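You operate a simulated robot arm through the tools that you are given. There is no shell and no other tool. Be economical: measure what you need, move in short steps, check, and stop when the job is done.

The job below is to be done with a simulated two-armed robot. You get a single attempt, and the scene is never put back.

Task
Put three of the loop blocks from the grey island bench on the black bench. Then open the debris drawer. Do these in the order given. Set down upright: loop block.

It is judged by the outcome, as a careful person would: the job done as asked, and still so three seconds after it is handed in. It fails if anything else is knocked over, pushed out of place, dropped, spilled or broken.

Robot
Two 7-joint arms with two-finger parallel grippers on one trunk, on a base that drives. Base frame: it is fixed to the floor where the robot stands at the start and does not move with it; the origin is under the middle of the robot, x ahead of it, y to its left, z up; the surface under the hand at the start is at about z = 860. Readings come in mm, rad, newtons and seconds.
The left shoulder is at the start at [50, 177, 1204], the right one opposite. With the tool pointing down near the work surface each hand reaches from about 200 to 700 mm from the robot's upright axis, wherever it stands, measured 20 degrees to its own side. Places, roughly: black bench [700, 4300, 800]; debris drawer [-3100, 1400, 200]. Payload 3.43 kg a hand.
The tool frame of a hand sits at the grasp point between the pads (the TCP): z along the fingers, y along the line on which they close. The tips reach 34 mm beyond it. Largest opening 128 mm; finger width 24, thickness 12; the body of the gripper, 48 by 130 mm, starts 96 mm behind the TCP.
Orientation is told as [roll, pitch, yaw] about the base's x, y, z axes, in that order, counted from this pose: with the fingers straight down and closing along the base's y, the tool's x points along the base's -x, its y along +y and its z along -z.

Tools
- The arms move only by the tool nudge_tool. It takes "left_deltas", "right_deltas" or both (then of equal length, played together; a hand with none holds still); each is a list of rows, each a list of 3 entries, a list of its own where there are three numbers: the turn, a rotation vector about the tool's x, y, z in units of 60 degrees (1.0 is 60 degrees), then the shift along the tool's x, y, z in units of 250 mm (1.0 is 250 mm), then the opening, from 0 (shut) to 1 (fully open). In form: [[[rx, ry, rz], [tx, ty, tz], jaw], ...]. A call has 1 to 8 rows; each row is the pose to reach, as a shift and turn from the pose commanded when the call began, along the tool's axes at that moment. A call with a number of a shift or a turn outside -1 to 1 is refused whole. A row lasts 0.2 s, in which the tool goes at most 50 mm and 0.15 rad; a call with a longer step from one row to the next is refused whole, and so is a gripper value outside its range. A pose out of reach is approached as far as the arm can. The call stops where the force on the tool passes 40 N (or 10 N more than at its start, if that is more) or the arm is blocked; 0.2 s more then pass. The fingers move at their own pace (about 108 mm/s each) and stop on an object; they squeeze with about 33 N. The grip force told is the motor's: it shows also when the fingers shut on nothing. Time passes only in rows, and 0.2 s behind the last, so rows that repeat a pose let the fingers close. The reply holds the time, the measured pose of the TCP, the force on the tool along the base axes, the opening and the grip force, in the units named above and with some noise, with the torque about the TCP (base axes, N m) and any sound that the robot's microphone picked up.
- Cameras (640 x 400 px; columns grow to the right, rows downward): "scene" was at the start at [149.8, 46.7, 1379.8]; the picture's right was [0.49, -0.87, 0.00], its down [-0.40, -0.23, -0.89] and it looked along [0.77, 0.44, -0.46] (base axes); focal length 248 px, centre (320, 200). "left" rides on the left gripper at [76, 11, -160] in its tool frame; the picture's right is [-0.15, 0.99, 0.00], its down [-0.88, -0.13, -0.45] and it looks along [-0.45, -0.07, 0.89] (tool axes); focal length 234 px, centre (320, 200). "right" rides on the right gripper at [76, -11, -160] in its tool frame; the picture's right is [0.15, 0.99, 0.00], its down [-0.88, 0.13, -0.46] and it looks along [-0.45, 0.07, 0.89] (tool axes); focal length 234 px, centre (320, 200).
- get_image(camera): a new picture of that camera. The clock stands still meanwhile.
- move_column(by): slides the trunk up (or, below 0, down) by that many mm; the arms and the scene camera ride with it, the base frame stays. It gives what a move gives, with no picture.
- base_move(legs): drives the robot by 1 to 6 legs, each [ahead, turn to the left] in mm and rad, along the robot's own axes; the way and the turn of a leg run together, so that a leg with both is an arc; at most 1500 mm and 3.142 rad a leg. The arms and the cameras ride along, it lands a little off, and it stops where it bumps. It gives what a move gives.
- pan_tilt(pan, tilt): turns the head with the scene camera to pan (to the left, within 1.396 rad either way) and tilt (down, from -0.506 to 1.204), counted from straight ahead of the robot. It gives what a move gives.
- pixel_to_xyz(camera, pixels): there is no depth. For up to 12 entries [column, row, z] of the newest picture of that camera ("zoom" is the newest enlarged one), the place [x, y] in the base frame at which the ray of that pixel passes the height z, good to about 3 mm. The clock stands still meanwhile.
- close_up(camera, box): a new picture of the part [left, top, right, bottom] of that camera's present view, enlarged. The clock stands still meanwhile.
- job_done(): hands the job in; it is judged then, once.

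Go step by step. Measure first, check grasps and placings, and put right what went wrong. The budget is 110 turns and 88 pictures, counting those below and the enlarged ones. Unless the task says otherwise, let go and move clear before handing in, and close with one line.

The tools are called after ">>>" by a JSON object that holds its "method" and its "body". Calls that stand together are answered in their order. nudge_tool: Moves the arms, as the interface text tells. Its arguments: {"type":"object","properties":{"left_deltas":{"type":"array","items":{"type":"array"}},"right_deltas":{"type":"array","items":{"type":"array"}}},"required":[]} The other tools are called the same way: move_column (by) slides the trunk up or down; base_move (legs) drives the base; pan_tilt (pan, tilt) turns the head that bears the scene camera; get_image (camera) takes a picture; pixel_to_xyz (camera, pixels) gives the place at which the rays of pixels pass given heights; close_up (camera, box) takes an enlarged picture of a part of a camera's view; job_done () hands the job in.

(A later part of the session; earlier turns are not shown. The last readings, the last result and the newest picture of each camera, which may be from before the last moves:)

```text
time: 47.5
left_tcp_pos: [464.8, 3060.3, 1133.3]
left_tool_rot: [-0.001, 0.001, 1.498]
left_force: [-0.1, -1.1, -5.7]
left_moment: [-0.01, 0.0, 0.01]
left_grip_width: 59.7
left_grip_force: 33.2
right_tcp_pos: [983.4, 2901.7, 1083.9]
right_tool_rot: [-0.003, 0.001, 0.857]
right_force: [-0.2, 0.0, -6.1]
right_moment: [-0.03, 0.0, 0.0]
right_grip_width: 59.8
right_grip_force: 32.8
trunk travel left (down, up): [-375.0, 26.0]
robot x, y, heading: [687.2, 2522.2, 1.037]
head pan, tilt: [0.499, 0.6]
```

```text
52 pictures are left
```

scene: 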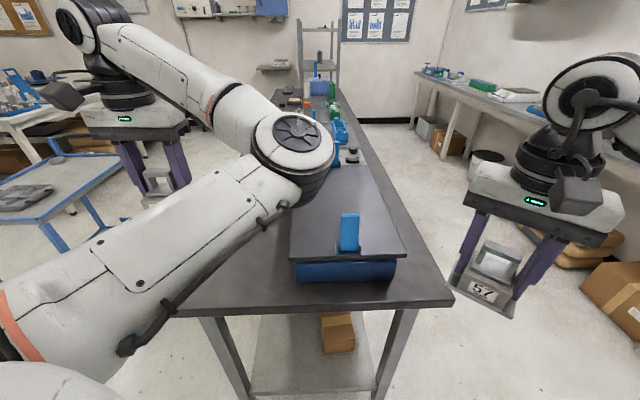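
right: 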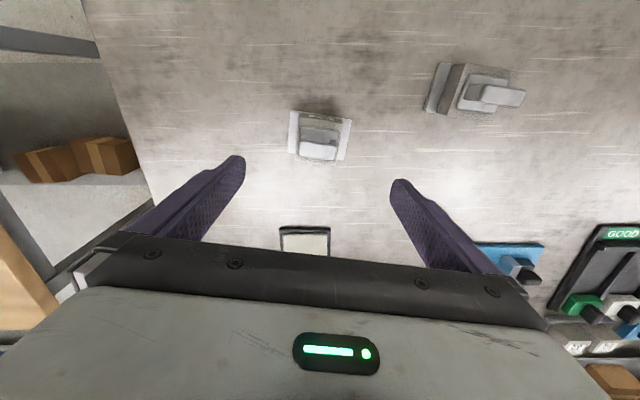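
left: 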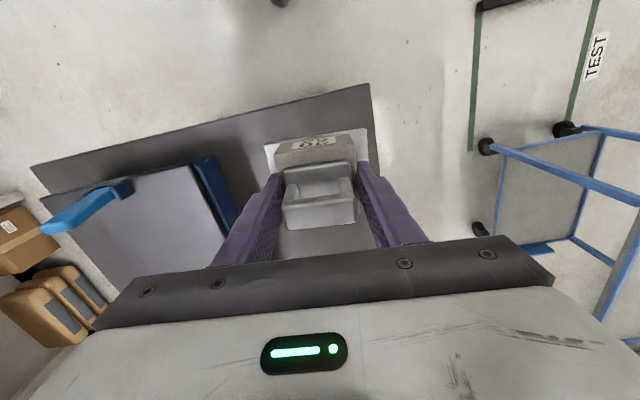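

There's a raised tray with a blue handle on the right of the bench's near end; a free strip lies to its left. I measure the bench and tray edges.

>>> {"method": "pixel_to_xyz", "body": {"camera": "left", "pixels": [[370, 86, 800], [30, 165, 800], [195, 163, 800], [235, 225, 800], [195, 163, 850], [48, 193, 850], [383, 170, 800]]}}

>>> {"method": "pixel_to_xyz", "body": {"camera": "scene", "pixels": [[453, 303, 800], [178, 316, 800], [297, 282, 800], [394, 280, 800], [290, 260, 850], [405, 257, 850], [290, 208, 850], [365, 165, 850], [345, 160, 800], [290, 260, 830]]}}

>>> {"method": "close_up", "body": {"camera": "scene", "box": [240, 80, 460, 320]}}

```text
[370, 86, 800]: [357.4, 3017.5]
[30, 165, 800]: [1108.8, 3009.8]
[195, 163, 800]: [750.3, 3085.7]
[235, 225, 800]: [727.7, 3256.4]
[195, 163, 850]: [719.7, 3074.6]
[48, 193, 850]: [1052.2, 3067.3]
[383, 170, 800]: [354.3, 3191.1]
```

```text
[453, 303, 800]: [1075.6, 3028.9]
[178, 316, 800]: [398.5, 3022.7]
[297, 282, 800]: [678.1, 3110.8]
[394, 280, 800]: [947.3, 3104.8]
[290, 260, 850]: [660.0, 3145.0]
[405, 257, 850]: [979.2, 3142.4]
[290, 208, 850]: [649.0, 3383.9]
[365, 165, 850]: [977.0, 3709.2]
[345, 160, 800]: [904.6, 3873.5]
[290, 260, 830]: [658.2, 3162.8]
```

```text
1.67 times, centred on (350, 200) of scene
```

zoom: 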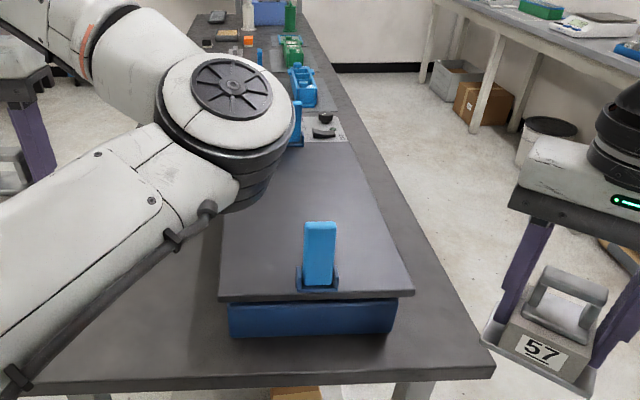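

Combining both cameras, the bench top lies at z≈840, its near edge at y≈3005, x 365–1054, and the tray's left edge at x≈660. I drive 130 mm nearer so the left hand can set 29 down near (440,3200).

>>> {"method": "base_move", "body": {"legs": [[130, 0]]}}

>>> {"method": "get_image", "body": {"camera": "left"}}

>>> {"method": "get_image", "body": {"camera": "scene"}}

```text
time: 48.8
left_tcp_pos: [530.7, 3174.4, 1133.6]
left_tool_rot: [-0.002, 0.002, 1.497]
left_force: [0.6, 0.3, -6.8]
left_moment: [0.02, 0.0, -0.02]
left_grip_width: 59.9
left_grip_force: 33.0
right_tcp_pos: [1049.7, 3015.1, 1083.1]
right_tool_rot: [-0.003, 0.004, 0.855]
right_force: [0.4, 0.8, -6.7]
right_moment: [0.01, 0.03, 0.0]
right_grip_width: 60.0
right_grip_force: 32.8
trunk travel left (down, up): [-375.0, 26.0]
robot x, y, heading: [752.6, 2631.5, 1.036]
head pan, tilt: [0.499, 0.6]
```

```text
50 pictures are left
```

left: 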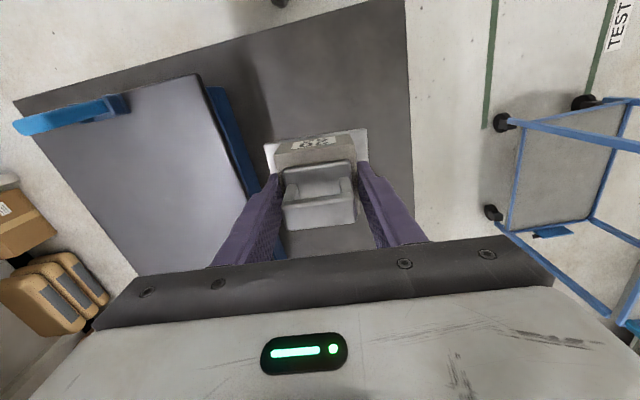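

```text
49 pictures are left
```

scene: 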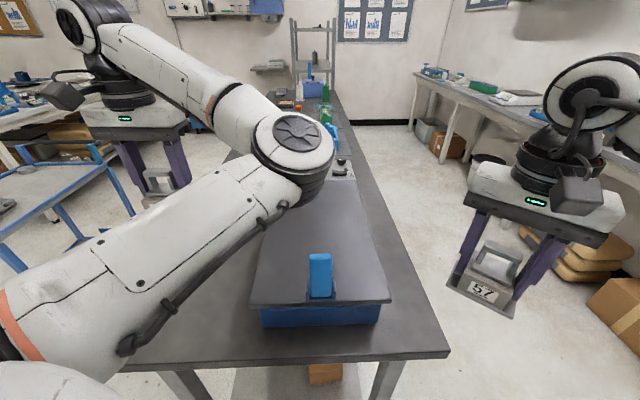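

Still clear. I check bench height from this second viewpoint (left edge at (408,100), near edge, tray edge).

>>> {"method": "pixel_to_xyz", "body": {"camera": "left", "pixels": [[408, 86, 800], [408, 86, 840], [408, 86, 860], [14, 103, 840], [14, 103, 860], [270, 140, 840], [205, 85, 900], [245, 190, 840], [245, 190, 860]]}}

>>> {"method": "pixel_to_xyz", "body": {"camera": "scene", "pixels": [[450, 354, 800], [450, 354, 840], [450, 354, 860], [250, 303, 880], [262, 326, 840], [263, 232, 880], [388, 300, 880]]}}

```text
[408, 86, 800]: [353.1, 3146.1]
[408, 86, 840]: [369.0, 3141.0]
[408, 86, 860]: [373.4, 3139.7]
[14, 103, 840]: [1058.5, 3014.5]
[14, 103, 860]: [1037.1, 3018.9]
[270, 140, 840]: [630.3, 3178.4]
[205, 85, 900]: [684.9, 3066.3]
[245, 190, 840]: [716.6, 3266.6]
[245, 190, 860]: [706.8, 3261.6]
```

```text
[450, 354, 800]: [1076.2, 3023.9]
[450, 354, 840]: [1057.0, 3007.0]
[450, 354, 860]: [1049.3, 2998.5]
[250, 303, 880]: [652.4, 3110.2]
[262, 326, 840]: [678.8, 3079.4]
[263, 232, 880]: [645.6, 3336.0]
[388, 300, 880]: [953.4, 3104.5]
```

Both agree on z≈840. Left hand moves over (455,3185) and lowers to about 15 mm above the bench.

>>> {"method": "nudge_tool", "body": {"left_deltas": [[[0, 0, 0], [-0.01, 0.15, 0], 0], [[0, 0, 0], [-0.02, 0.306, 0.06], 0], [[0, 0, 0], [-0.02, 0.306, 0.24], 0], [[0, 0, 0], [-0.02, 0.306, 0.42], 0], [[0, 0, 0], [-0.02, 0.306, 0.6], 0], [[0, 0, 0], [-0.02, 0.306, 0.77], 0], [[0, 0, 0], [-0.02, 0.306, 0.9], 0]]}}

>>> {"method": "get_image", "body": {"camera": "scene"}}

>>> {"method": "get_image", "body": {"camera": "left"}}

```text
time: 50.4
left_tcp_pos: [453.7, 3183.1, 907.0]
left_tool_rot: [-0.003, -0.001, 1.499]
left_force: [-0.1, 0.3, -5.8]
left_moment: [0.03, -0.04, 0.01]
left_grip_width: 59.8
left_grip_force: 33.2
right_tcp_pos: [1049.3, 3014.2, 1084.8]
right_tool_rot: [-0.003, 0.001, 0.855]
right_force: [-0.7, 0.5, -5.2]
right_moment: [0.0, 0.01, 0.02]
right_grip_width: 59.5
right_grip_force: 32.9
trunk travel left (down, up): [-375.0, 26.0]
robot x, y, heading: [749.6, 2633.7, 1.034]
head pan, tilt: [0.499, 0.6]
```

```text
48 pictures are left
```

scene: 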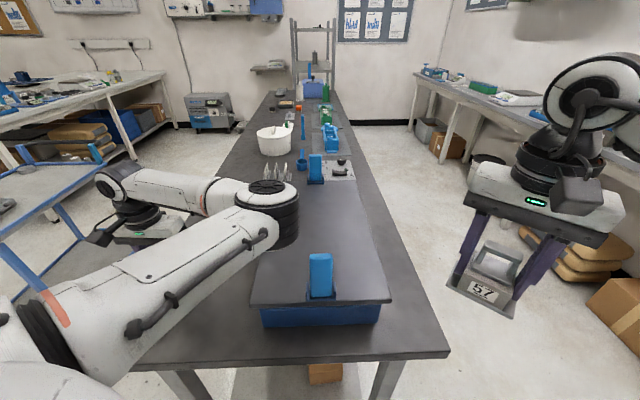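

```text
47 pictures are left
```

left: 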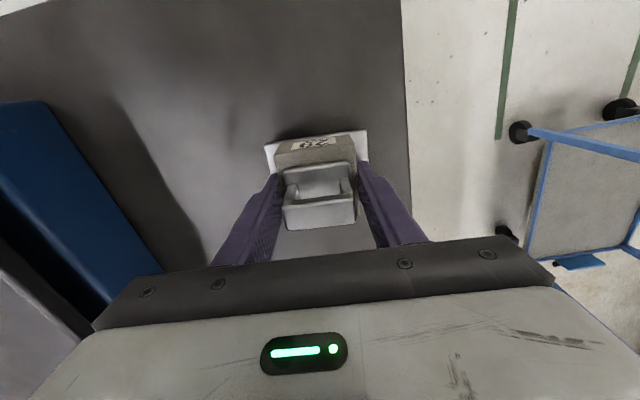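

Clear on all sides, block 29 well within the bench. I lower in small steps till contact.

>>> {"method": "nudge_tool", "body": {"left_deltas": [[[0, 0, 0], [0, 0, 0.02], 0], [[0, 0, 0], [0, 0, 0.04], 0], [[0, 0, 0], [0, 0, 0.052], 0], [[0, 0, 0], [0, 0, 0.058], 0], [[0, 0, 0], [0, 0, 0.064], 0], [[0, 0, 0], [0, 0, 0.068], 0]]}}

```text
time: 51.8
left_tcp_pos: [455.1, 3182.8, 890.4]
left_tool_rot: [-0.002, 0.0, 1.499]
left_force: [0.2, -0.5, -7.2]
left_moment: [0.03, -0.03, -0.02]
left_grip_width: 59.5
left_grip_force: 32.6
right_tcp_pos: [1049.2, 3012.4, 1084.1]
right_tool_rot: [-0.002, 0.001, 0.853]
right_force: [0.5, 0.6, -7.0]
right_moment: [0.02, 0.01, -0.01]
right_grip_width: 59.9
right_grip_force: 32.8
trunk travel left (down, up): [-375.0, 26.0]
robot x, y, heading: [754.1, 2634.6, 1.038]
head pan, tilt: [0.499, 0.6]
```

>>> {"method": "nudge_tool", "body": {"left_deltas": [[[0, 0, 0], [0, 0, 0.004], 0], [[0, 0, 0], [0, 0, 0.008], 0], [[0, 0, 0], [0, 0, 0.012], 0], [[0, 0, 0], [0, 0, 0.016], 0]]}}

>>> {"method": "close_up", "body": {"camera": "left", "box": [200, 80, 440, 260]}}

```text
time: 52.8
left_tcp_pos: [456.0, 3183.4, 889.9]
left_tool_rot: [0.0, -0.002, 1.5]
left_force: [0.3, 0.1, 10.4]
left_moment: [-0.53, -0.31, 0.09]
left_grip_width: 59.5
left_grip_force: 32.8
right_tcp_pos: [1050.7, 3011.9, 1084.5]
right_tool_rot: [-0.001, -0.001, 0.854]
right_force: [-0.1, 0.8, -6.1]
right_moment: [-0.05, 0.04, 0.01]
right_grip_width: 59.5
right_grip_force: 33.0
trunk travel left (down, up): [-375.0, 26.0]
robot x, y, heading: [750.7, 2634.8, 1.033]
head pan, tilt: [0.499, 0.6]
```

```text
2.22 times, centred on (320, 170) of left
```

zoom: 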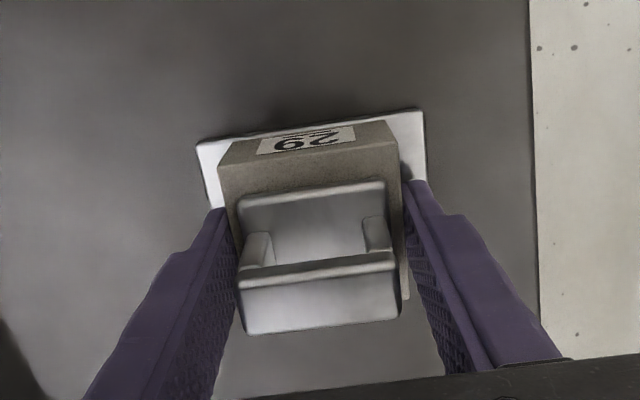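

Contact: force rose to +10 N. Release and lift away.

>>> {"method": "nudge_tool", "body": {"left_deltas": [[[0, 0, 0], [0, 0, -0.008], 0.6], [[0, 0, 0], [0, 0, -0.008], 1], [[0, 0, 0], [0, 0, -0.008], 1], [[0, 0, 0], [0, 0, -0.12], 1], [[0, 0, 0], [0, 0, -0.3], 1], [[0, 0, 0], [0, 0, -0.5], 1], [[0, 0, 0], [0, 0, -0.7], 1], [[0, 0, 0], [0, 0, -0.89], 1]]}}

>>> {"method": "get_image", "body": {"camera": "left"}}

```text
time: 54.6
left_tcp_pos: [455.3, 3181.9, 1109.3]
left_tool_rot: [-0.002, 0.001, 1.499]
left_force: [0.6, 0.2, 0.3]
left_moment: [0.02, 0.0, 0.01]
left_grip_width: 128.0
left_grip_force: 0.1
right_tcp_pos: [1049.4, 3012.3, 1084.0]
right_tool_rot: [-0.002, 0.002, 0.855]
right_force: [-0.4, 0.9, -6.0]
right_moment: [0.01, 0.01, 0.02]
right_grip_width: 59.6
right_grip_force: 33.0
trunk travel left (down, up): [-375.0, 26.0]
robot x, y, heading: [752.8, 2637.1, 1.036]
head pan, tilt: [0.499, 0.6]
```

```text
45 pictures are left
```

left: 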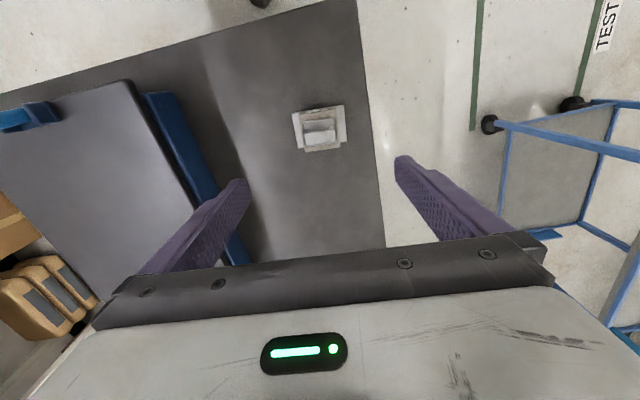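

Block 29 stands at (320,130) upright. I raise the right hand, then turn left by 1.1 rad to bring 57 over the free strip.

>>> {"method": "nudge_tool", "body": {"right_deltas": [[[0, 0, 0], [0, 0, -0.15], 0], [[0, 0, 0], [0, 0, -0.3], 0], [[0, 0, 0], [0, 0, -0.4], 0]]}}

>>> {"method": "base_move", "body": {"legs": [[0, 1.1]]}}

>>> {"method": "pan_tilt", "body": {"pan": -0.3, "tilt": 0.7}}

>>> {"method": "get_image", "body": {"camera": "scene"}}

>>> {"method": "get_image", "body": {"camera": "right"}}

```text
time: 55.4
left_tcp_pos: [454.6, 3182.6, 1109.3]
left_tool_rot: [-0.001, 0.001, 1.498]
left_force: [0.0, 0.2, 1.1]
left_moment: [0.02, 0.01, -0.04]
left_grip_width: 127.9
left_grip_force: 0.0
right_tcp_pos: [1049.0, 3014.0, 1185.1]
right_tool_rot: [-0.001, 0.001, 0.854]
right_force: [-0.4, -0.9, -6.4]
right_moment: [-0.04, -0.01, -0.01]
right_grip_width: 59.7
right_grip_force: 32.9
trunk travel left (down, up): [-375.0, 26.0]
robot x, y, heading: [755.4, 2636.1, 1.033]
head pan, tilt: [0.499, 0.6]
```

```text
time: 58.6
left_tcp_pos: [129.4, 2611.6, 1108.7]
left_tool_rot: [-0.002, -0.001, 2.607]
left_force: [-0.5, 0.2, 0.2]
left_moment: [0.04, -0.01, 0.02]
left_grip_width: 128.1
left_grip_force: 0.1
right_tcp_pos: [545.2, 3068.6, 1184.8]
right_tool_rot: [-0.001, 0.001, 1.967]
right_force: [-0.4, -0.2, -6.4]
right_moment: [-0.03, 0.0, 0.0]
right_grip_width: 59.6
right_grip_force: 32.5
trunk travel left (down, up): [-375.0, 26.0]
robot x, y, heading: [750.2, 2635.8, 2.146]
head pan, tilt: [0.499, 0.6]
```

```text
time: 59.8
left_tcp_pos: [128.1, 2611.6, 1109.7]
left_tool_rot: [-0.002, 0.001, 2.607]
left_force: [-0.5, -0.1, 0.4]
left_moment: [0.01, 0.0, 0.0]
left_grip_width: 128.0
left_grip_force: 0.0
right_tcp_pos: [545.3, 3068.5, 1183.9]
right_tool_rot: [0.0, 0.003, 1.965]
right_force: [-0.8, 0.0, -6.9]
right_moment: [0.01, 0.0, 0.02]
right_grip_width: 59.8
right_grip_force: 33.1
trunk travel left (down, up): [-375.0, 26.0]
robot x, y, heading: [754.0, 2630.7, 2.146]
head pan, tilt: [-0.3, 0.7]
```

```text
44 pictures are left
```

scene: 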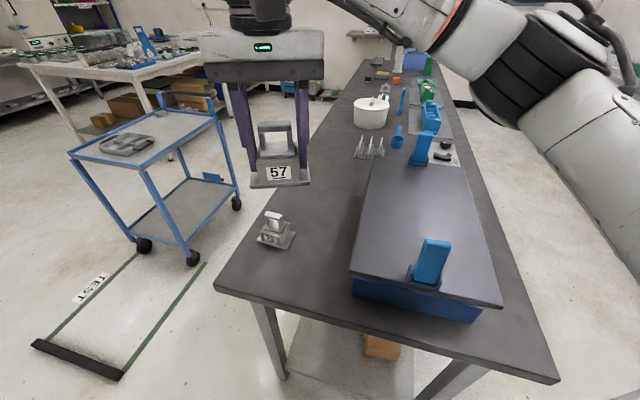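

```text
43 pictures are left
```

right: 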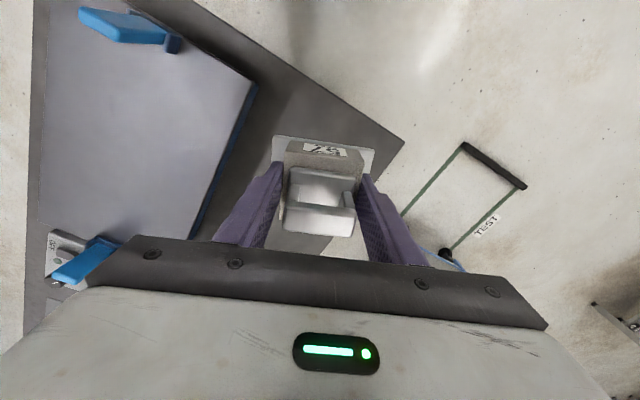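

Block 29 stands well. I bring 57 over (550,3095) and lower.

>>> {"method": "nudge_tool", "body": {"right_deltas": [[[0, 0, 0], [-0.088, -0.058, 0.1], 0], [[0, 0, 0], [-0.088, -0.058, 0.28], 0], [[0, 0, 0], [-0.088, -0.058, 0.46], 0], [[0, 0, 0], [-0.088, -0.058, 0.64], 0], [[0, 0, 0], [-0.088, -0.058, 0.82], 0], [[0, 0, 0], [-0.088, -0.058, 0.98], 0]]}}

>>> {"method": "get_image", "body": {"camera": "scene"}}

```text
time: 61.2
left_tcp_pos: [128.3, 2612.2, 1109.0]
left_tool_rot: [-0.002, 0.0, 2.608]
left_force: [-0.4, -0.2, 1.0]
left_moment: [-0.01, 0.01, 0.02]
left_grip_width: 128.1
left_grip_force: 0.1
right_tcp_pos: [549.9, 3096.4, 939.1]
right_tool_rot: [-0.002, 0.001, 1.966]
right_force: [-0.1, -0.6, -6.0]
right_moment: [-0.02, 0.01, 0.05]
right_grip_width: 60.1
right_grip_force: 32.9
trunk travel left (down, up): [-375.0, 26.0]
robot x, y, heading: [752.9, 2633.9, 2.144]
head pan, tilt: [-0.3, 0.7]
```

```text
42 pictures are left
```

scene: 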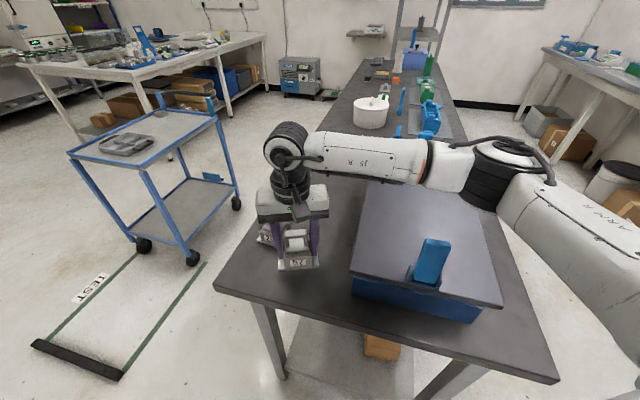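

Good position, clear of 29 and the tray. Lower to contact in steps.

>>> {"method": "nudge_tool", "body": {"right_deltas": [[[0, 0, 0], [0, 0, 0.1], 0], [[0, 0, 0], [0, 0, 0.16], 0], [[0, 0, 0], [0, 0, 0.185], 0], [[0, 0, 0], [0, 0, 0.195], 0], [[0, 0, 0], [0, 0, 0.2], 0], [[0, 0, 0], [0, 0, 0.205], 0], [[0, 0, 0], [0, 0, 0.209], 0]]}}

>>> {"method": "close_up", "body": {"camera": "right", "box": [160, 60, 480, 260]}}

```text
time: 62.8
left_tcp_pos: [128.9, 2610.7, 1110.4]
left_tool_rot: [-0.002, -0.002, 2.607]
left_force: [0.3, 0.0, -0.3]
left_moment: [-0.01, 0.04, 0.0]
left_grip_width: 128.1
left_grip_force: 0.0
right_tcp_pos: [550.8, 3095.0, 889.5]
right_tool_rot: [0.0, -0.002, 1.965]
right_force: [1.1, 2.3, 8.6]
right_moment: [-0.27, -0.32, 0.04]
right_grip_width: 59.5
right_grip_force: 33.0
trunk travel left (down, up): [-375.0, 26.0]
robot x, y, heading: [751.7, 2635.7, 2.142]
head pan, tilt: [-0.3, 0.7]
```

```text
2.00 times, centred on (320, 160) of right
```

zoom: 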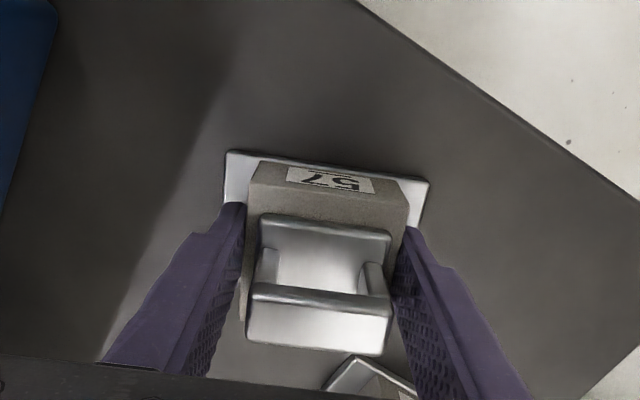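

Contact (+8.6 N). Release and lift.

>>> {"method": "nudge_tool", "body": {"right_deltas": [[[0, 0, 0], [0, 0, -0.008], 0.6], [[0, 0, 0], [0, 0, -0.008], 0.9], [[0, 0, 0], [0, 0, -0.008], 0.9], [[0, 0, 0], [0, 0, -0.12], 0.9], [[0, 0, 0], [0, 0, -0.3], 0.9], [[0, 0, 0], [0, 0, -0.5], 0.9], [[0, 0, 0], [0, 0, -0.7], 0.9], [[0, 0, 0], [0, 0, -0.89], 0.9]]}}

>>> {"method": "get_image", "body": {"camera": "scene"}}

>>> {"method": "get_image", "body": {"camera": "right"}}

```text
time: 64.6
left_tcp_pos: [128.9, 2611.0, 1109.3]
left_tool_rot: [-0.002, 0.0, 2.609]
left_force: [-0.2, -0.2, 0.0]
left_moment: [0.02, -0.03, 0.03]
left_grip_width: 128.2
left_grip_force: 0.0
right_tcp_pos: [550.8, 3092.5, 1111.4]
right_tool_rot: [-0.003, 0.002, 1.966]
right_force: [0.0, 0.8, 0.3]
right_moment: [0.01, -0.03, 0.01]
right_grip_width: 115.1
right_grip_force: 0.1
trunk travel left (down, up): [-375.0, 26.0]
robot x, y, heading: [752.4, 2633.7, 2.14]
head pan, tilt: [-0.3, 0.7]
```

```text
40 pictures are left
```

scene: 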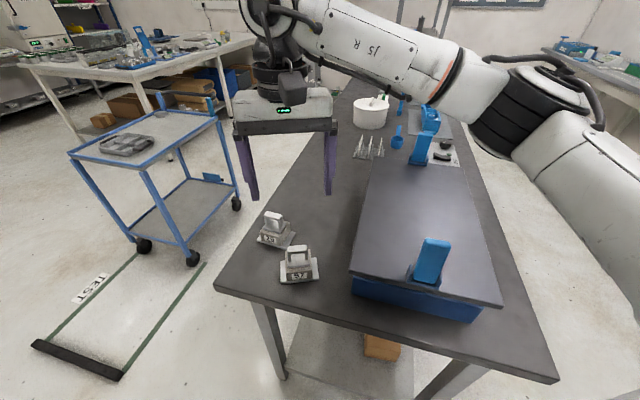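

```text
39 pictures are left
```

right: 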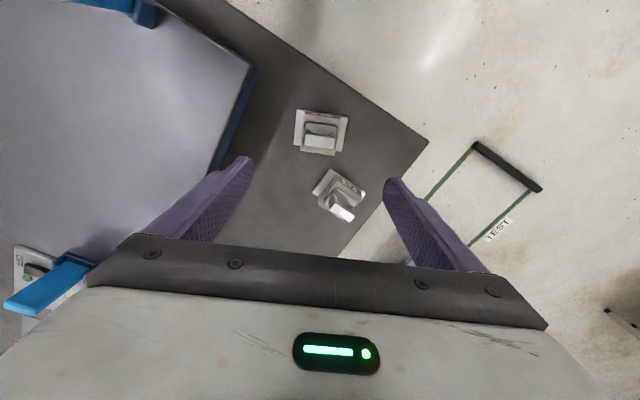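

Both blocks stand upright at (273,235) and (300,265). I drive back to the grey bench for a third block (62), in two parts.

>>> {"method": "base_move", "body": {"legs": [[0, 2.004], [1500, 0], [80, 0]]}}

>>> {"method": "pan_tilt", "body": {"pan": 0.5, "tilt": 0.5}}

>>> {"method": "get_image", "body": {"camera": "scene"}}

```text
time: 77.4
left_tcp_pos: [174.5, 746.9, 1107.4]
left_tool_rot: [-0.001, 0.0, -1.684]
left_force: [0.0, 0.0, -0.5]
left_moment: [0.02, -0.03, 0.01]
left_grip_width: 127.9
left_grip_force: 0.0
right_tcp_pos: [-438.1, 937.1, 1109.7]
right_tool_rot: [-0.001, 0.001, -2.33]
right_force: [0.9, 0.6, 1.1]
right_moment: [0.03, 0.0, 0.02]
right_grip_width: 115.2
right_grip_force: 0.1
trunk travel left (down, up): [-375.0, 26.0]
robot x, y, heading: [-98.4, 1308.4, -2.15]
head pan, tilt: [-0.3, 0.7]
```

```text
time: 78.6
left_tcp_pos: [173.0, 747.3, 1109.5]
left_tool_rot: [-0.003, -0.001, -1.684]
left_force: [0.8, -0.1, -0.4]
left_moment: [-0.03, 0.0, 0.02]
left_grip_width: 128.2
left_grip_force: 0.0
right_tcp_pos: [-437.3, 938.5, 1109.7]
right_tool_rot: [-0.003, 0.0, -2.33]
right_force: [0.4, -0.4, -0.2]
right_moment: [-0.01, 0.0, -0.01]
right_grip_width: 115.1
right_grip_force: 0.1
trunk travel left (down, up): [-375.0, 26.0]
robot x, y, heading: [-98.7, 1312.3, -2.15]
head pan, tilt: [0.499, 0.499]
```

```text
38 pictures are left
```

scene: 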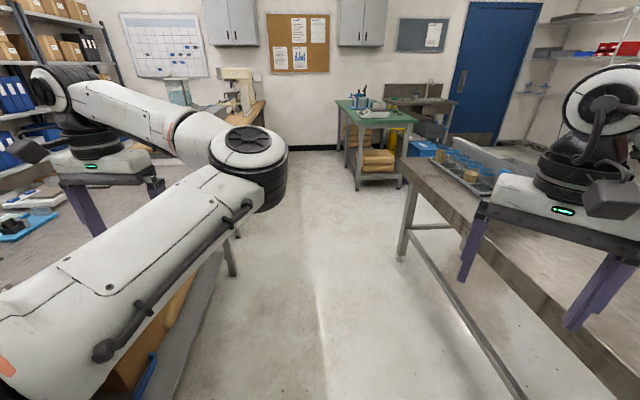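

The way along the grey bench is clear (brown bench stays to the right at x<-780). I go on to about (-100,850) and face the bench.

>>> {"method": "base_move", "body": {"legs": [[0, 0.58], [460, 0], [0, 1.57]]}}

>>> {"method": "pan_tilt", "body": {"pan": 0.0, "tilt": 0.7}}

>>> {"method": "get_image", "body": {"camera": "scene"}}

>>> {"method": "get_image", "body": {"camera": "right"}}

```text
time: 86.7
left_tcp_pos: [224.3, 1385.6, 1110.4]
left_tool_rot: [-0.001, -0.001, 0.454]
left_force: [0.4, 0.6, -0.4]
left_moment: [-0.02, 0.02, -0.01]
left_grip_width: 128.1
left_grip_force: 0.0
right_tcp_pos: [394.5, 765.5, 1111.2]
right_tool_rot: [-0.001, 0.0, -0.189]
right_force: [0.0, 0.7, -0.1]
right_moment: [0.03, -0.03, 0.0]
right_grip_width: 115.3
right_grip_force: 0.0
trunk travel left (down, up): [-375.0, 26.0]
robot x, y, heading: [-99.1, 853.0, -0.007]
head pan, tilt: [0.499, 0.499]
```

```text
time: 87.7
left_tcp_pos: [223.4, 1385.3, 1108.9]
left_tool_rot: [-0.003, 0.001, 0.454]
left_force: [0.2, -0.6, -0.4]
left_moment: [0.0, -0.03, -0.02]
left_grip_width: 127.8
left_grip_force: 0.1
right_tcp_pos: [394.5, 766.3, 1111.3]
right_tool_rot: [-0.001, 0.001, -0.189]
right_force: [-0.3, 0.4, -0.2]
right_moment: [-0.03, -0.02, -0.04]
right_grip_width: 115.1
right_grip_force: 0.1
trunk travel left (down, up): [-375.0, 26.0]
robot x, y, heading: [-98.5, 847.9, -0.004]
head pan, tilt: [0.0, 0.7]
```

```text
37 pictures are left
```

scene: 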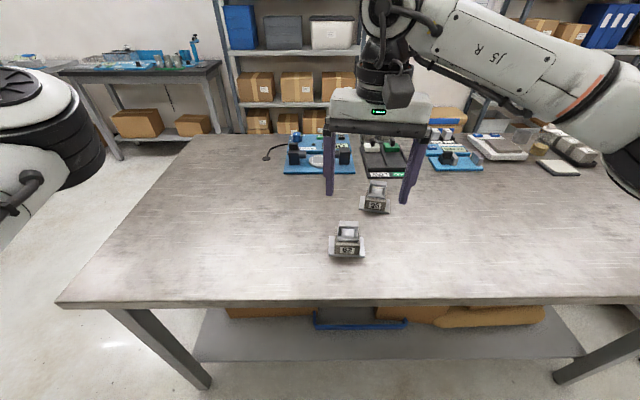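

```text
36 pictures are left
```

right: 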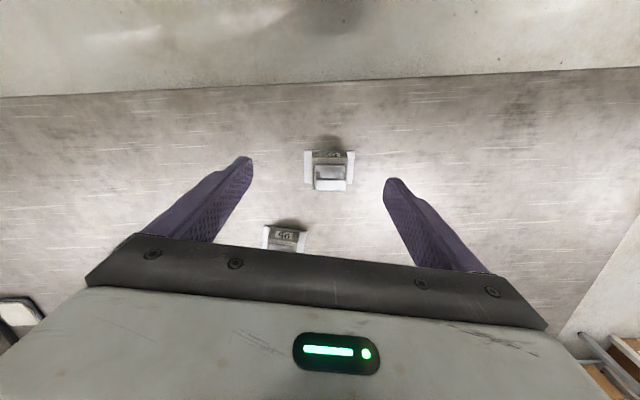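

Block 62 is at (347,240) in scene and (330,170) in the right view. I enlarge and measure it.

>>> {"method": "close_up", "body": {"camera": "right", "box": [280, 130, 380, 205]}}

```text
5.33 times, centred on (330, 168) of right
```

zoom: 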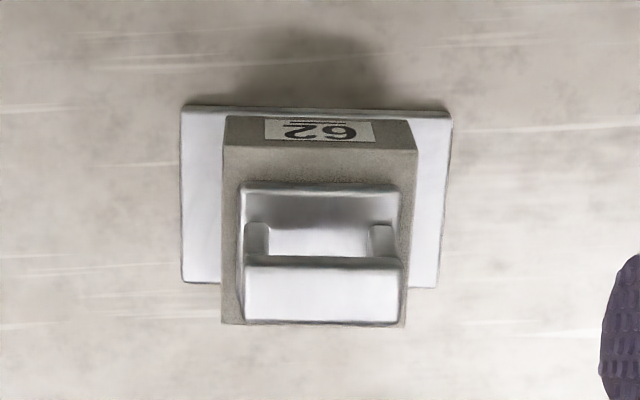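

>>> {"method": "pixel_to_xyz", "body": {"camera": "zoom", "pixels": [[181, 105, 866], [451, 112, 866], [438, 288, 866], [183, 282, 866], [225, 116, 898], [415, 150, 898], [405, 325, 898], [220, 323, 898]]}}

```text
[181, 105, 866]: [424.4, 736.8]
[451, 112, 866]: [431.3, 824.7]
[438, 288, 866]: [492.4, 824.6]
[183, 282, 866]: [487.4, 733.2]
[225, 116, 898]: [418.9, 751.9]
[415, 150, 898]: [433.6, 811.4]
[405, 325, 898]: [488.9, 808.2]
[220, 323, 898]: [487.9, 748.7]
```

Block 62: centre (459,780), yaw -0.05. Approach and descend.

>>> {"method": "nudge_tool", "body": {"right_deltas": [[[0, 0, -0.06], [-0.12, 0.05, 0.05], 1], [[0, 0, -0.125], [-0.241, 0.103, 0.1], 1], [[0, 0, -0.125], [-0.241, 0.103, 0.27], 1], [[0, 0, -0.125], [-0.241, 0.103, 0.43], 1], [[0, 0, -0.125], [-0.241, 0.103, 0.6], 1], [[0, 0, -0.125], [-0.241, 0.103, 0.74], 1], [[0, 0, -0.125], [-0.241, 0.103, 0.808], 1], [[0, 0, -0.125], [-0.241, 0.103, 0.808], 1]]}}

>>> {"method": "get_image", "body": {"camera": "right"}}

```text
time: 89.5
left_tcp_pos: [223.5, 1384.1, 1109.0]
left_tool_rot: [-0.003, 0.0, 0.454]
left_force: [-0.4, -0.2, -0.6]
left_moment: [-0.02, -0.03, 0.02]
left_grip_width: 128.0
left_grip_force: 0.0
right_tcp_pos: [457.7, 779.4, 908.7]
right_tool_rot: [0.0, 0.0, -0.057]
right_force: [0.1, -0.4, 0.1]
right_moment: [-0.01, 0.0, -0.02]
right_grip_width: 127.8
right_grip_force: 0.0
trunk travel left (down, up): [-375.0, 26.0]
robot x, y, heading: [-94.0, 850.4, -0.005]
head pan, tilt: [0.0, 0.7]
```

```text
34 pictures are left
```

right: 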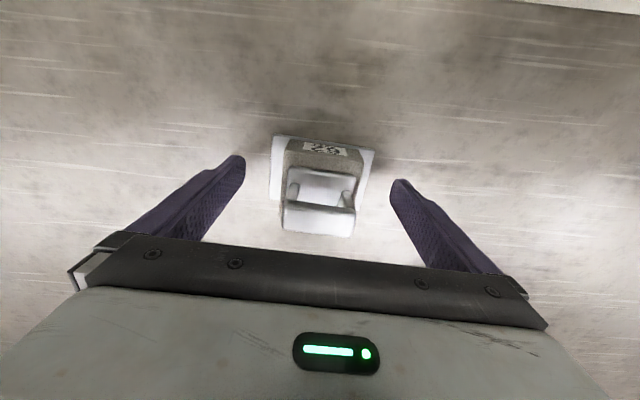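

Well placed; close, then lift.

>>> {"method": "nudge_tool", "body": {"right_deltas": [[[0, 0, 0], [0, 0, 0], 0.45], [[0, 0, 0], [0, 0, 0], 0], [[0, 0, 0], [0, 0, 0], 0], [[0, 0, 0], [0, 0, 0], 0], [[0, 0, 0], [0, 0, 0], 0]]}}

>>> {"method": "nudge_tool", "body": {"right_deltas": [[[0, 0, 0], [0, 0, -0.06], 0], [[0, 0, 0], [0, 0, -0.18], 0], [[0, 0, 0], [0, 0, -0.34], 0], [[0, 0, 0], [0, 0, -0.5], 0], [[0, 0, 0], [0.04, 0, -0.66], 0], [[0, 0, 0], [0.12, 0, -0.8], 0], [[0, 0, 0], [0.2, 0, -0.9], 0], [[0, 0, 0], [0.25, 0, -1.0], 0]]}}

>>> {"method": "get_image", "body": {"camera": "right"}}

```text
time: 90.7
left_tcp_pos: [224.7, 1385.2, 1110.8]
left_tool_rot: [-0.002, 0.0, 0.454]
left_force: [0.6, -0.7, 0.1]
left_moment: [0.01, 0.0, 0.0]
left_grip_width: 128.1
left_grip_force: 0.0
right_tcp_pos: [458.3, 778.9, 908.6]
right_tool_rot: [-0.001, 0.0, -0.059]
right_force: [-0.5, -0.6, 1.0]
right_moment: [-0.12, -0.06, -0.13]
right_grip_width: 59.6
right_grip_force: 32.9
trunk travel left (down, up): [-375.0, 26.0]
robot x, y, heading: [-100.6, 847.3, -0.011]
head pan, tilt: [0.0, 0.7]
```

```text
time: 92.5
left_tcp_pos: [224.0, 1383.9, 1109.2]
left_tool_rot: [-0.002, 0.0, 0.454]
left_force: [-0.7, 0.4, 0.0]
left_moment: [0.02, -0.01, -0.02]
left_grip_width: 128.0
left_grip_force: 0.1
right_tcp_pos: [396.1, 783.5, 1160.6]
right_tool_rot: [-0.001, 0.0, -0.057]
right_force: [-1.0, 0.9, -6.7]
right_moment: [0.01, -0.03, 0.01]
right_grip_width: 59.7
right_grip_force: 33.3
trunk travel left (down, up): [-375.0, 26.0]
robot x, y, heading: [-98.8, 849.2, -0.01]
head pan, tilt: [0.0, 0.7]
```

```text
33 pictures are left
```

right: 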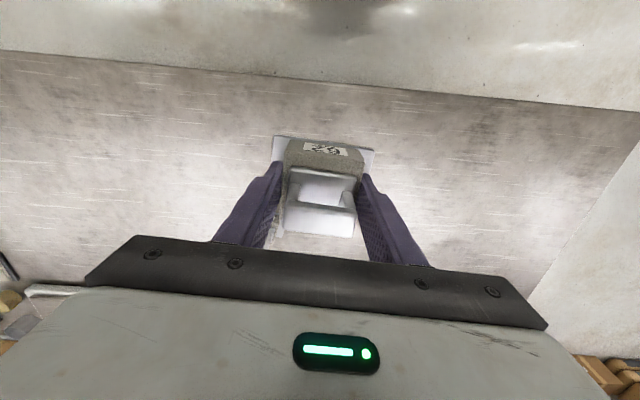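

Block 62 is held. I drive to the black bench, aiming for robot pose about (394,2578), heading 1.62, so 62 comes above (430,3075).

>>> {"method": "base_move", "body": {"legs": [[0, 1.58], [650, 0], [0, -0.43], [1100, 0]]}}

```text
time: 106.4
left_tcp_pos: [1.1, 3017.6, 1110.2]
left_tool_rot: [-0.002, 0.0, 1.606]
left_force: [-0.3, -0.1, -1.0]
left_moment: [-0.02, 0.04, 0.01]
left_grip_width: 128.0
left_grip_force: 0.0
right_tcp_pos: [619.2, 2930.2, 1158.8]
right_tool_rot: [-0.001, 0.003, 1.094]
right_force: [-0.2, 0.6, -6.5]
right_moment: [-0.02, 0.06, 0.0]
right_grip_width: 59.8
right_grip_force: 33.0
trunk travel left (down, up): [-375.0, 26.0]
robot x, y, heading: [355.0, 2508.3, 1.147]
head pan, tilt: [0.0, 0.7]
```

Close to plan; a last 80 mm and a turn of 0.46.

>>> {"method": "base_move", "body": {"legs": [[80, 0], [0, 0.46]]}}

>>> {"method": "get_image", "body": {"camera": "right"}}

>>> {"method": "get_image", "body": {"camera": "scene"}}

```text
time: 108.8
left_tcp_pos: [-157.9, 2878.5, 1110.8]
left_tool_rot: [-0.001, -0.001, 2.066]
left_force: [0.1, -0.8, 0.0]
left_moment: [-0.01, 0.01, 0.0]
left_grip_width: 128.0
left_grip_force: 0.0
right_tcp_pos: [434.7, 3075.4, 1159.1]
right_tool_rot: [-0.004, 0.002, 1.557]
right_force: [-0.4, -0.2, -6.5]
right_moment: [-0.02, -0.02, -0.01]
right_grip_width: 59.5
right_grip_force: 32.7
trunk travel left (down, up): [-375.0, 26.0]
robot x, y, heading: [391.6, 2578.6, 1.602]
head pan, tilt: [0.0, 0.7]
```

```text
32 pictures are left
```

right: 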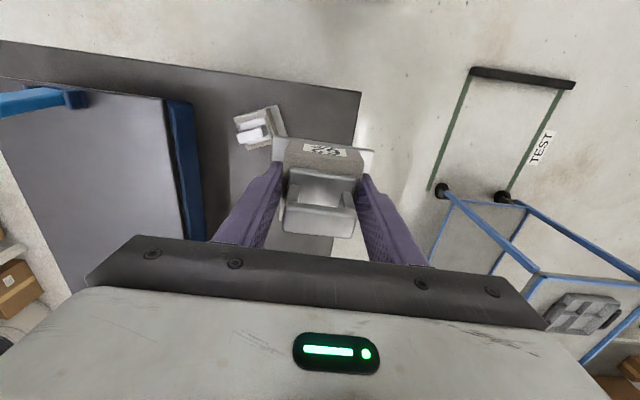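

```text
31 pictures are left
```

scene: 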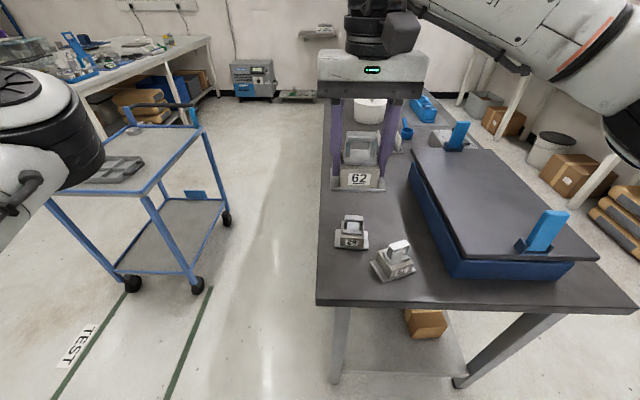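

I verify the free spot: blocks at (351,245) and (393,268), bench corner (317,303).

>>> {"method": "pixel_to_xyz", "body": {"camera": "scene", "pixels": [[317, 302, 840], [336, 248, 842], [367, 249, 842], [382, 283, 842], [370, 262, 842], [416, 271, 842], [319, 240, 840], [358, 305, 840]]}}

>>> {"method": "close_up", "body": {"camera": "scene", "box": [300, 190, 460, 320]}}

```text
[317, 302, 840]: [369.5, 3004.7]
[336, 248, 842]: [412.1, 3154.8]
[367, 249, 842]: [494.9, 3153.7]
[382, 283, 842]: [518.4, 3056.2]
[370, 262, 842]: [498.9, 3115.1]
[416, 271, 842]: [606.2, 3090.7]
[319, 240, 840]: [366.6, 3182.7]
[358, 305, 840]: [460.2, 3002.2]
```

```text
3.08 times, centred on (380, 255) of scene
```

zoom: 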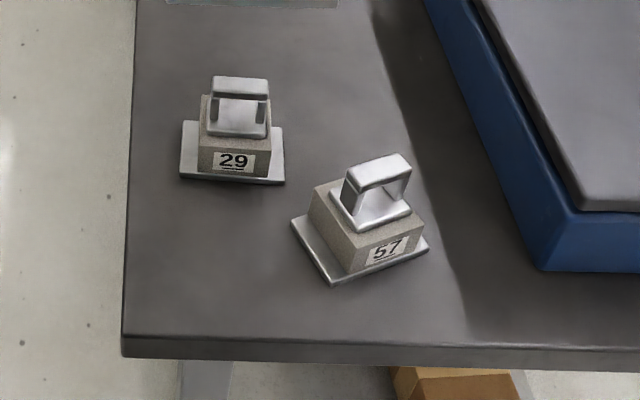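

All as expected. I lower 62 over (430,3068).

>>> {"method": "nudge_tool", "body": {"right_deltas": [[[0, 0, 0], [0.028, 0.02, 0.16], 0], [[0, 0, 0], [0.028, 0.02, 0.34], 0], [[0, 0, 0], [0.028, 0.02, 0.52], 0], [[0, 0, 0], [0.028, 0.02, 0.7], 0], [[0, 0, 0], [0.028, 0.02, 0.86], 0], [[0, 0, 0], [0.028, 0.02, 0.96], 0]]}}

>>> {"method": "get_image", "body": {"camera": "scene"}}

```text
time: 110.2
left_tcp_pos: [-157.6, 2880.3, 1109.1]
left_tool_rot: [0.0, -0.001, 2.067]
left_force: [-0.4, -0.8, 0.4]
left_moment: [-0.04, 0.01, 0.05]
left_grip_width: 127.8
left_grip_force: 0.0
right_tcp_pos: [430.3, 3069.1, 918.8]
right_tool_rot: [-0.002, 0.001, 1.557]
right_force: [0.6, 1.0, -6.1]
right_moment: [-0.03, 0.01, 0.0]
right_grip_width: 59.7
right_grip_force: 32.8
trunk travel left (down, up): [-375.0, 26.0]
robot x, y, heading: [391.1, 2577.9, 1.603]
head pan, tilt: [0.0, 0.7]
```

```text
29 pictures are left
```

scene: 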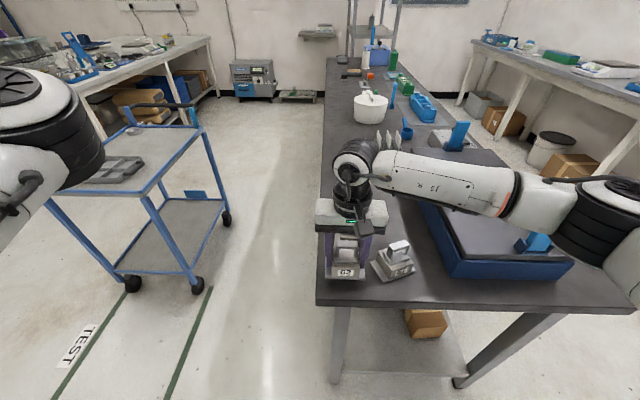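

Good clearance to 57 and edges. Lower to contact.

>>> {"method": "nudge_tool", "body": {"right_deltas": [[[0, 0, 0], [0, 0, 0.06], 0], [[0, 0, 0], [0, 0, 0.095], 0], [[0, 0, 0], [0, 0, 0.11], 0], [[0, 0, 0], [0, 0, 0.118], 0], [[0, 0, 0], [0, 0, 0.123], 0], [[0, 0, 0], [0, 0, 0.128], 0], [[0, 0, 0], [0, 0, 0.131], 0]]}}

>>> {"method": "close_up", "body": {"camera": "right", "box": [160, 60, 480, 260]}}

```text
time: 111.8
left_tcp_pos: [-156.7, 2879.0, 1109.4]
left_tool_rot: [-0.002, -0.001, 2.067]
left_force: [0.4, 0.5, 0.4]
left_moment: [0.04, -0.03, -0.01]
left_grip_width: 128.1
left_grip_force: 0.0
right_tcp_pos: [430.9, 3068.3, 888.7]
right_tool_rot: [0.0, -0.002, 1.553]
right_force: [3.3, -1.4, 13.9]
right_moment: [-0.68, -0.09, 0.14]
right_grip_width: 59.6
right_grip_force: 33.2
trunk travel left (down, up): [-375.0, 26.0]
robot x, y, heading: [389.4, 2578.5, 1.607]
head pan, tilt: [0.0, 0.7]
```

```text
2.00 times, centred on (320, 160) of right
```

zoom: 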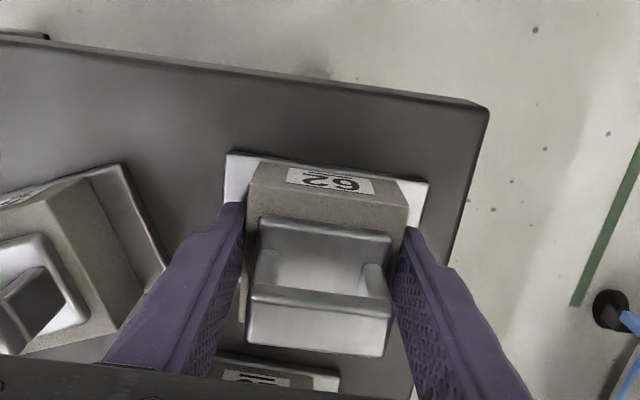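

Contact (+14 N). Open only to 0.62 so the finger stays clear of 57, then lift.

>>> {"method": "nudge_tool", "body": {"right_deltas": [[[0, 0, 0], [0, 0, -0.01], 0.55], [[0, 0, 0], [0, 0, -0.012], 0.62], [[0, 0, 0], [0, 0, -0.012], 0.62], [[0, 0, 0], [0, 0, -0.1], 0.62], [[0, 0, 0], [0, 0, -0.26], 0.62], [[0, 0, 0], [0, 0, -0.44], 0.62], [[0, 0, 0], [0, 0, -0.64], 0.62], [[0, 0, 0], [0, 0, -0.83], 0.62]]}}

>>> {"method": "close_up", "body": {"camera": "scene", "box": [280, 150, 480, 320]}}

```text
time: 113.6
left_tcp_pos: [-157.7, 2879.2, 1110.2]
left_tool_rot: [-0.001, 0.0, 2.066]
left_force: [0.1, 0.6, -1.1]
left_moment: [0.0, 0.04, 0.01]
left_grip_width: 127.9
left_grip_force: 0.1
right_tcp_pos: [432.0, 3068.4, 1093.8]
right_tool_rot: [-0.002, 0.001, 1.556]
right_force: [-0.3, -0.1, 0.9]
right_moment: [0.02, -0.02, -0.01]
right_grip_width: 79.2
right_grip_force: 0.0
trunk travel left (down, up): [-375.0, 26.0]
robot x, y, heading: [387.9, 2578.6, 1.602]
head pan, tilt: [0.0, 0.7]
```

```text
2.35 times, centred on (380, 235) of scene
```

zoom: 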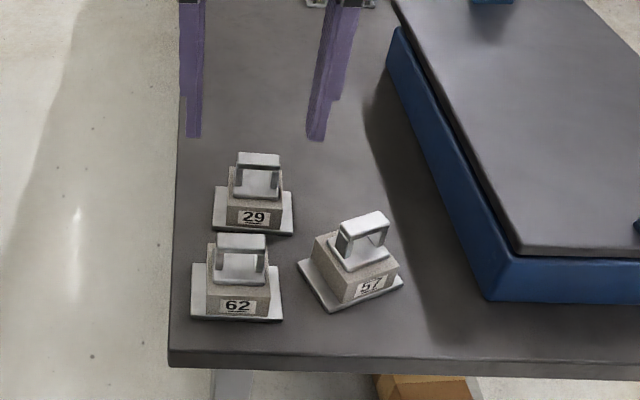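

All three loop blocks stand upright on the black bench. Now I turn toward the debris drawer (around [-3100,1400]) and look.

>>> {"method": "base_move", "body": {"legs": [[0, 1.865]]}}

>>> {"method": "pan_tilt", "body": {"pan": 0.0, "tilt": 0.35}}

>>> {"method": "get_image", "body": {"camera": "scene"}}

```text
time: 118.5
left_tcp_pos: [271.0, 1964.0, 1109.4]
left_tool_rot: [-0.003, 0.0, -2.331]
left_force: [0.1, 0.5, 0.0]
left_moment: [0.03, 0.02, -0.01]
left_grip_width: 128.0
left_grip_force: 0.0
right_tcp_pos: [-89.5, 2465.7, 1094.7]
right_tool_rot: [-0.004, 0.004, -2.843]
right_force: [-0.1, -0.1, 0.4]
right_moment: [-0.01, 0.0, -0.02]
right_grip_width: 79.3
right_grip_force: 0.1
trunk travel left (down, up): [-375.0, 26.0]
robot x, y, heading: [389.3, 2578.5, -2.794]
head pan, tilt: [0.0, 0.7]
```

```text
time: 119.4
left_tcp_pos: [270.8, 1964.5, 1109.3]
left_tool_rot: [-0.002, -0.001, -2.331]
left_force: [0.2, 0.0, 0.3]
left_moment: [0.01, 0.01, 0.01]
left_grip_width: 128.1
left_grip_force: 0.0
right_tcp_pos: [-89.1, 2465.2, 1094.1]
right_tool_rot: [-0.002, 0.002, -2.845]
right_force: [-0.4, -0.1, 0.8]
right_moment: [0.01, 0.0, 0.01]
right_grip_width: 79.4
right_grip_force: 0.0
trunk travel left (down, up): [-375.0, 26.0]
robot x, y, heading: [389.6, 2577.6, -2.797]
head pan, tilt: [0.0, 0.351]
```

```text
26 pictures are left
```

scene: 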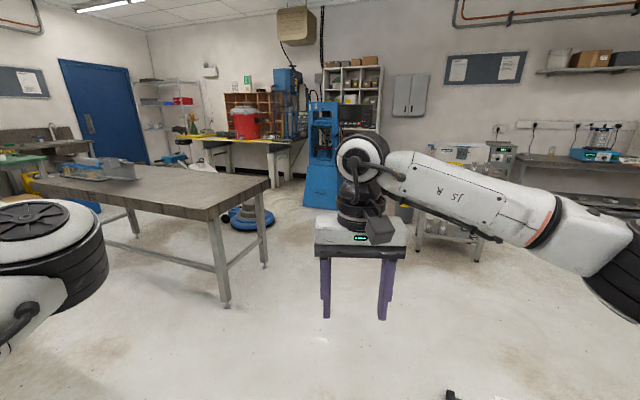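

Straight ahead, behind the right gripper, is a blue machine at (320,160) — likely holding the debris drawer. I check clearances and look closer.

>>> {"method": "pixel_to_xyz", "body": {"camera": "scene", "pixels": [[226, 306, 0], [266, 266, 0], [270, 182, 860], [306, 206, 0], [338, 208, 0], [478, 262, 0], [418, 250, 0], [245, 228, 0]]}}

>>> {"method": "close_up", "body": {"camera": "scene", "box": [210, 60, 500, 270]}}

```text
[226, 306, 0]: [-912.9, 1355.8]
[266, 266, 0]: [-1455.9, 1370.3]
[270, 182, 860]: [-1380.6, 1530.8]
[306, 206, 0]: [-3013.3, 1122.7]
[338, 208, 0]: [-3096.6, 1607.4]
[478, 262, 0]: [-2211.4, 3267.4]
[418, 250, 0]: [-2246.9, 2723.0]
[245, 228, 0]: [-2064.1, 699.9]
```

```text
1.90 times, centred on (355, 165) of scene
```

zoom: 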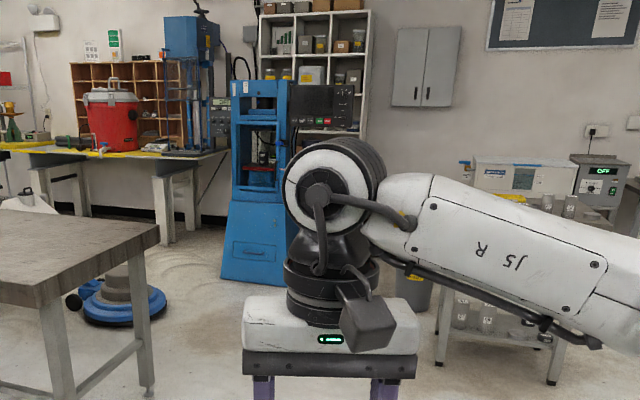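

The blue machine at x≈-3050, y 1120–1600 has a drawer-like front low down. I drive around the brown bench: two legs west, then look.

>>> {"method": "base_move", "body": {"legs": [[0, -0.12], [1500, 0], [700, 0], [0, 0.4]]}}

>>> {"method": "pan_tilt", "body": {"pan": -0.05, "tilt": 0.5}}

>>> {"method": "get_image", "body": {"camera": "scene"}}

```text
time: 132.0
left_tcp_pos: [-1687.7, 1466.5, 1109.1]
left_tool_rot: [-0.001, 0.002, -2.049]
left_force: [1.1, 0.5, 0.2]
left_moment: [0.0, -0.01, 0.03]
left_grip_width: 128.0
left_grip_force: 0.0
right_tcp_pos: [-2175.4, 1848.1, 1095.0]
right_tool_rot: [-0.002, 0.001, -2.561]
right_force: [0.1, -0.9, -0.6]
right_moment: [0.02, -0.02, 0.01]
right_grip_width: 79.6
right_grip_force: 0.0
trunk travel left (down, up): [-375.0, 26.0]
robot x, y, heading: [-1747.2, 2088.3, -2.515]
head pan, tilt: [0.0, 0.351]
```

```text
time: 132.7
left_tcp_pos: [-1688.7, 1466.8, 1108.8]
left_tool_rot: [0.0, 0.001, -2.049]
left_force: [-0.4, 0.4, 0.3]
left_moment: [-0.01, 0.01, -0.03]
left_grip_width: 128.1
left_grip_force: 0.0
right_tcp_pos: [-2175.2, 1847.9, 1094.7]
right_tool_rot: [-0.003, 0.002, -2.563]
right_force: [0.1, -0.2, 0.6]
right_moment: [0.0, -0.05, 0.03]
right_grip_width: 79.3
right_grip_force: 0.1
trunk travel left (down, up): [-375.0, 26.0]
robot x, y, heading: [-1749.4, 2087.9, -2.513]
head pan, tilt: [-0.051, 0.499]
```

```text
24 pictures are left
```

scene: 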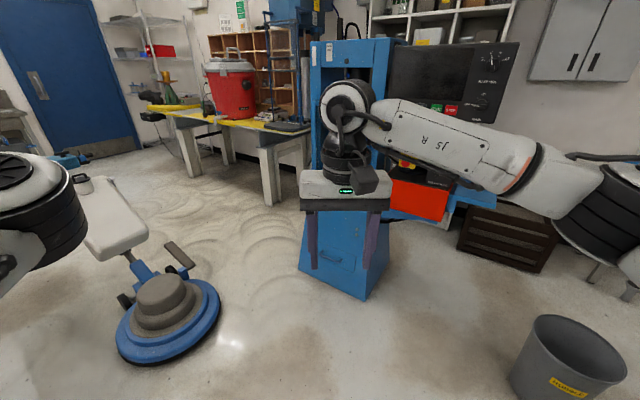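

The drawer handle shows near (332,262) on the blue machine. I enlarge and measure.

>>> {"method": "close_up", "body": {"camera": "scene", "box": [280, 190, 400, 310]}}

>>> {"method": "pixel_to_xyz", "body": {"camera": "scene", "pixels": [[299, 270, 0], [364, 299, 0], [390, 258, 0], [570, 400, 0], [120, 345, 0], [218, 320, 0], [328, 262, 200], [328, 262, 250]]}}

```text
3.33 times, centred on (340, 250) of scene
```

zoom: 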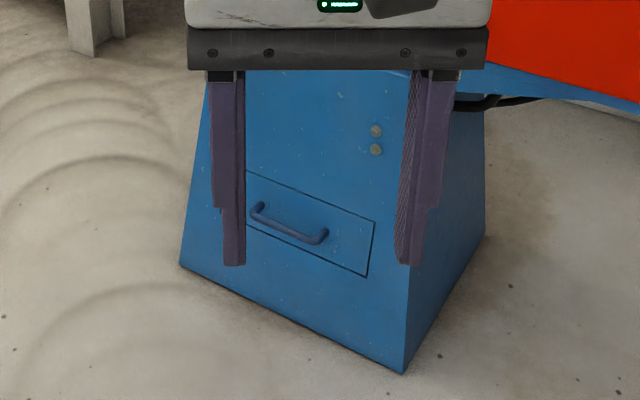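

```text
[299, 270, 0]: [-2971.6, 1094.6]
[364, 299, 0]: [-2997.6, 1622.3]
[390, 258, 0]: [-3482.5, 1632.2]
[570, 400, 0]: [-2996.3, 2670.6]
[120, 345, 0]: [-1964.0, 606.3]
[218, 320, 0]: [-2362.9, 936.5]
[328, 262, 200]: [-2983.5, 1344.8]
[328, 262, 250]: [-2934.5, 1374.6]
```

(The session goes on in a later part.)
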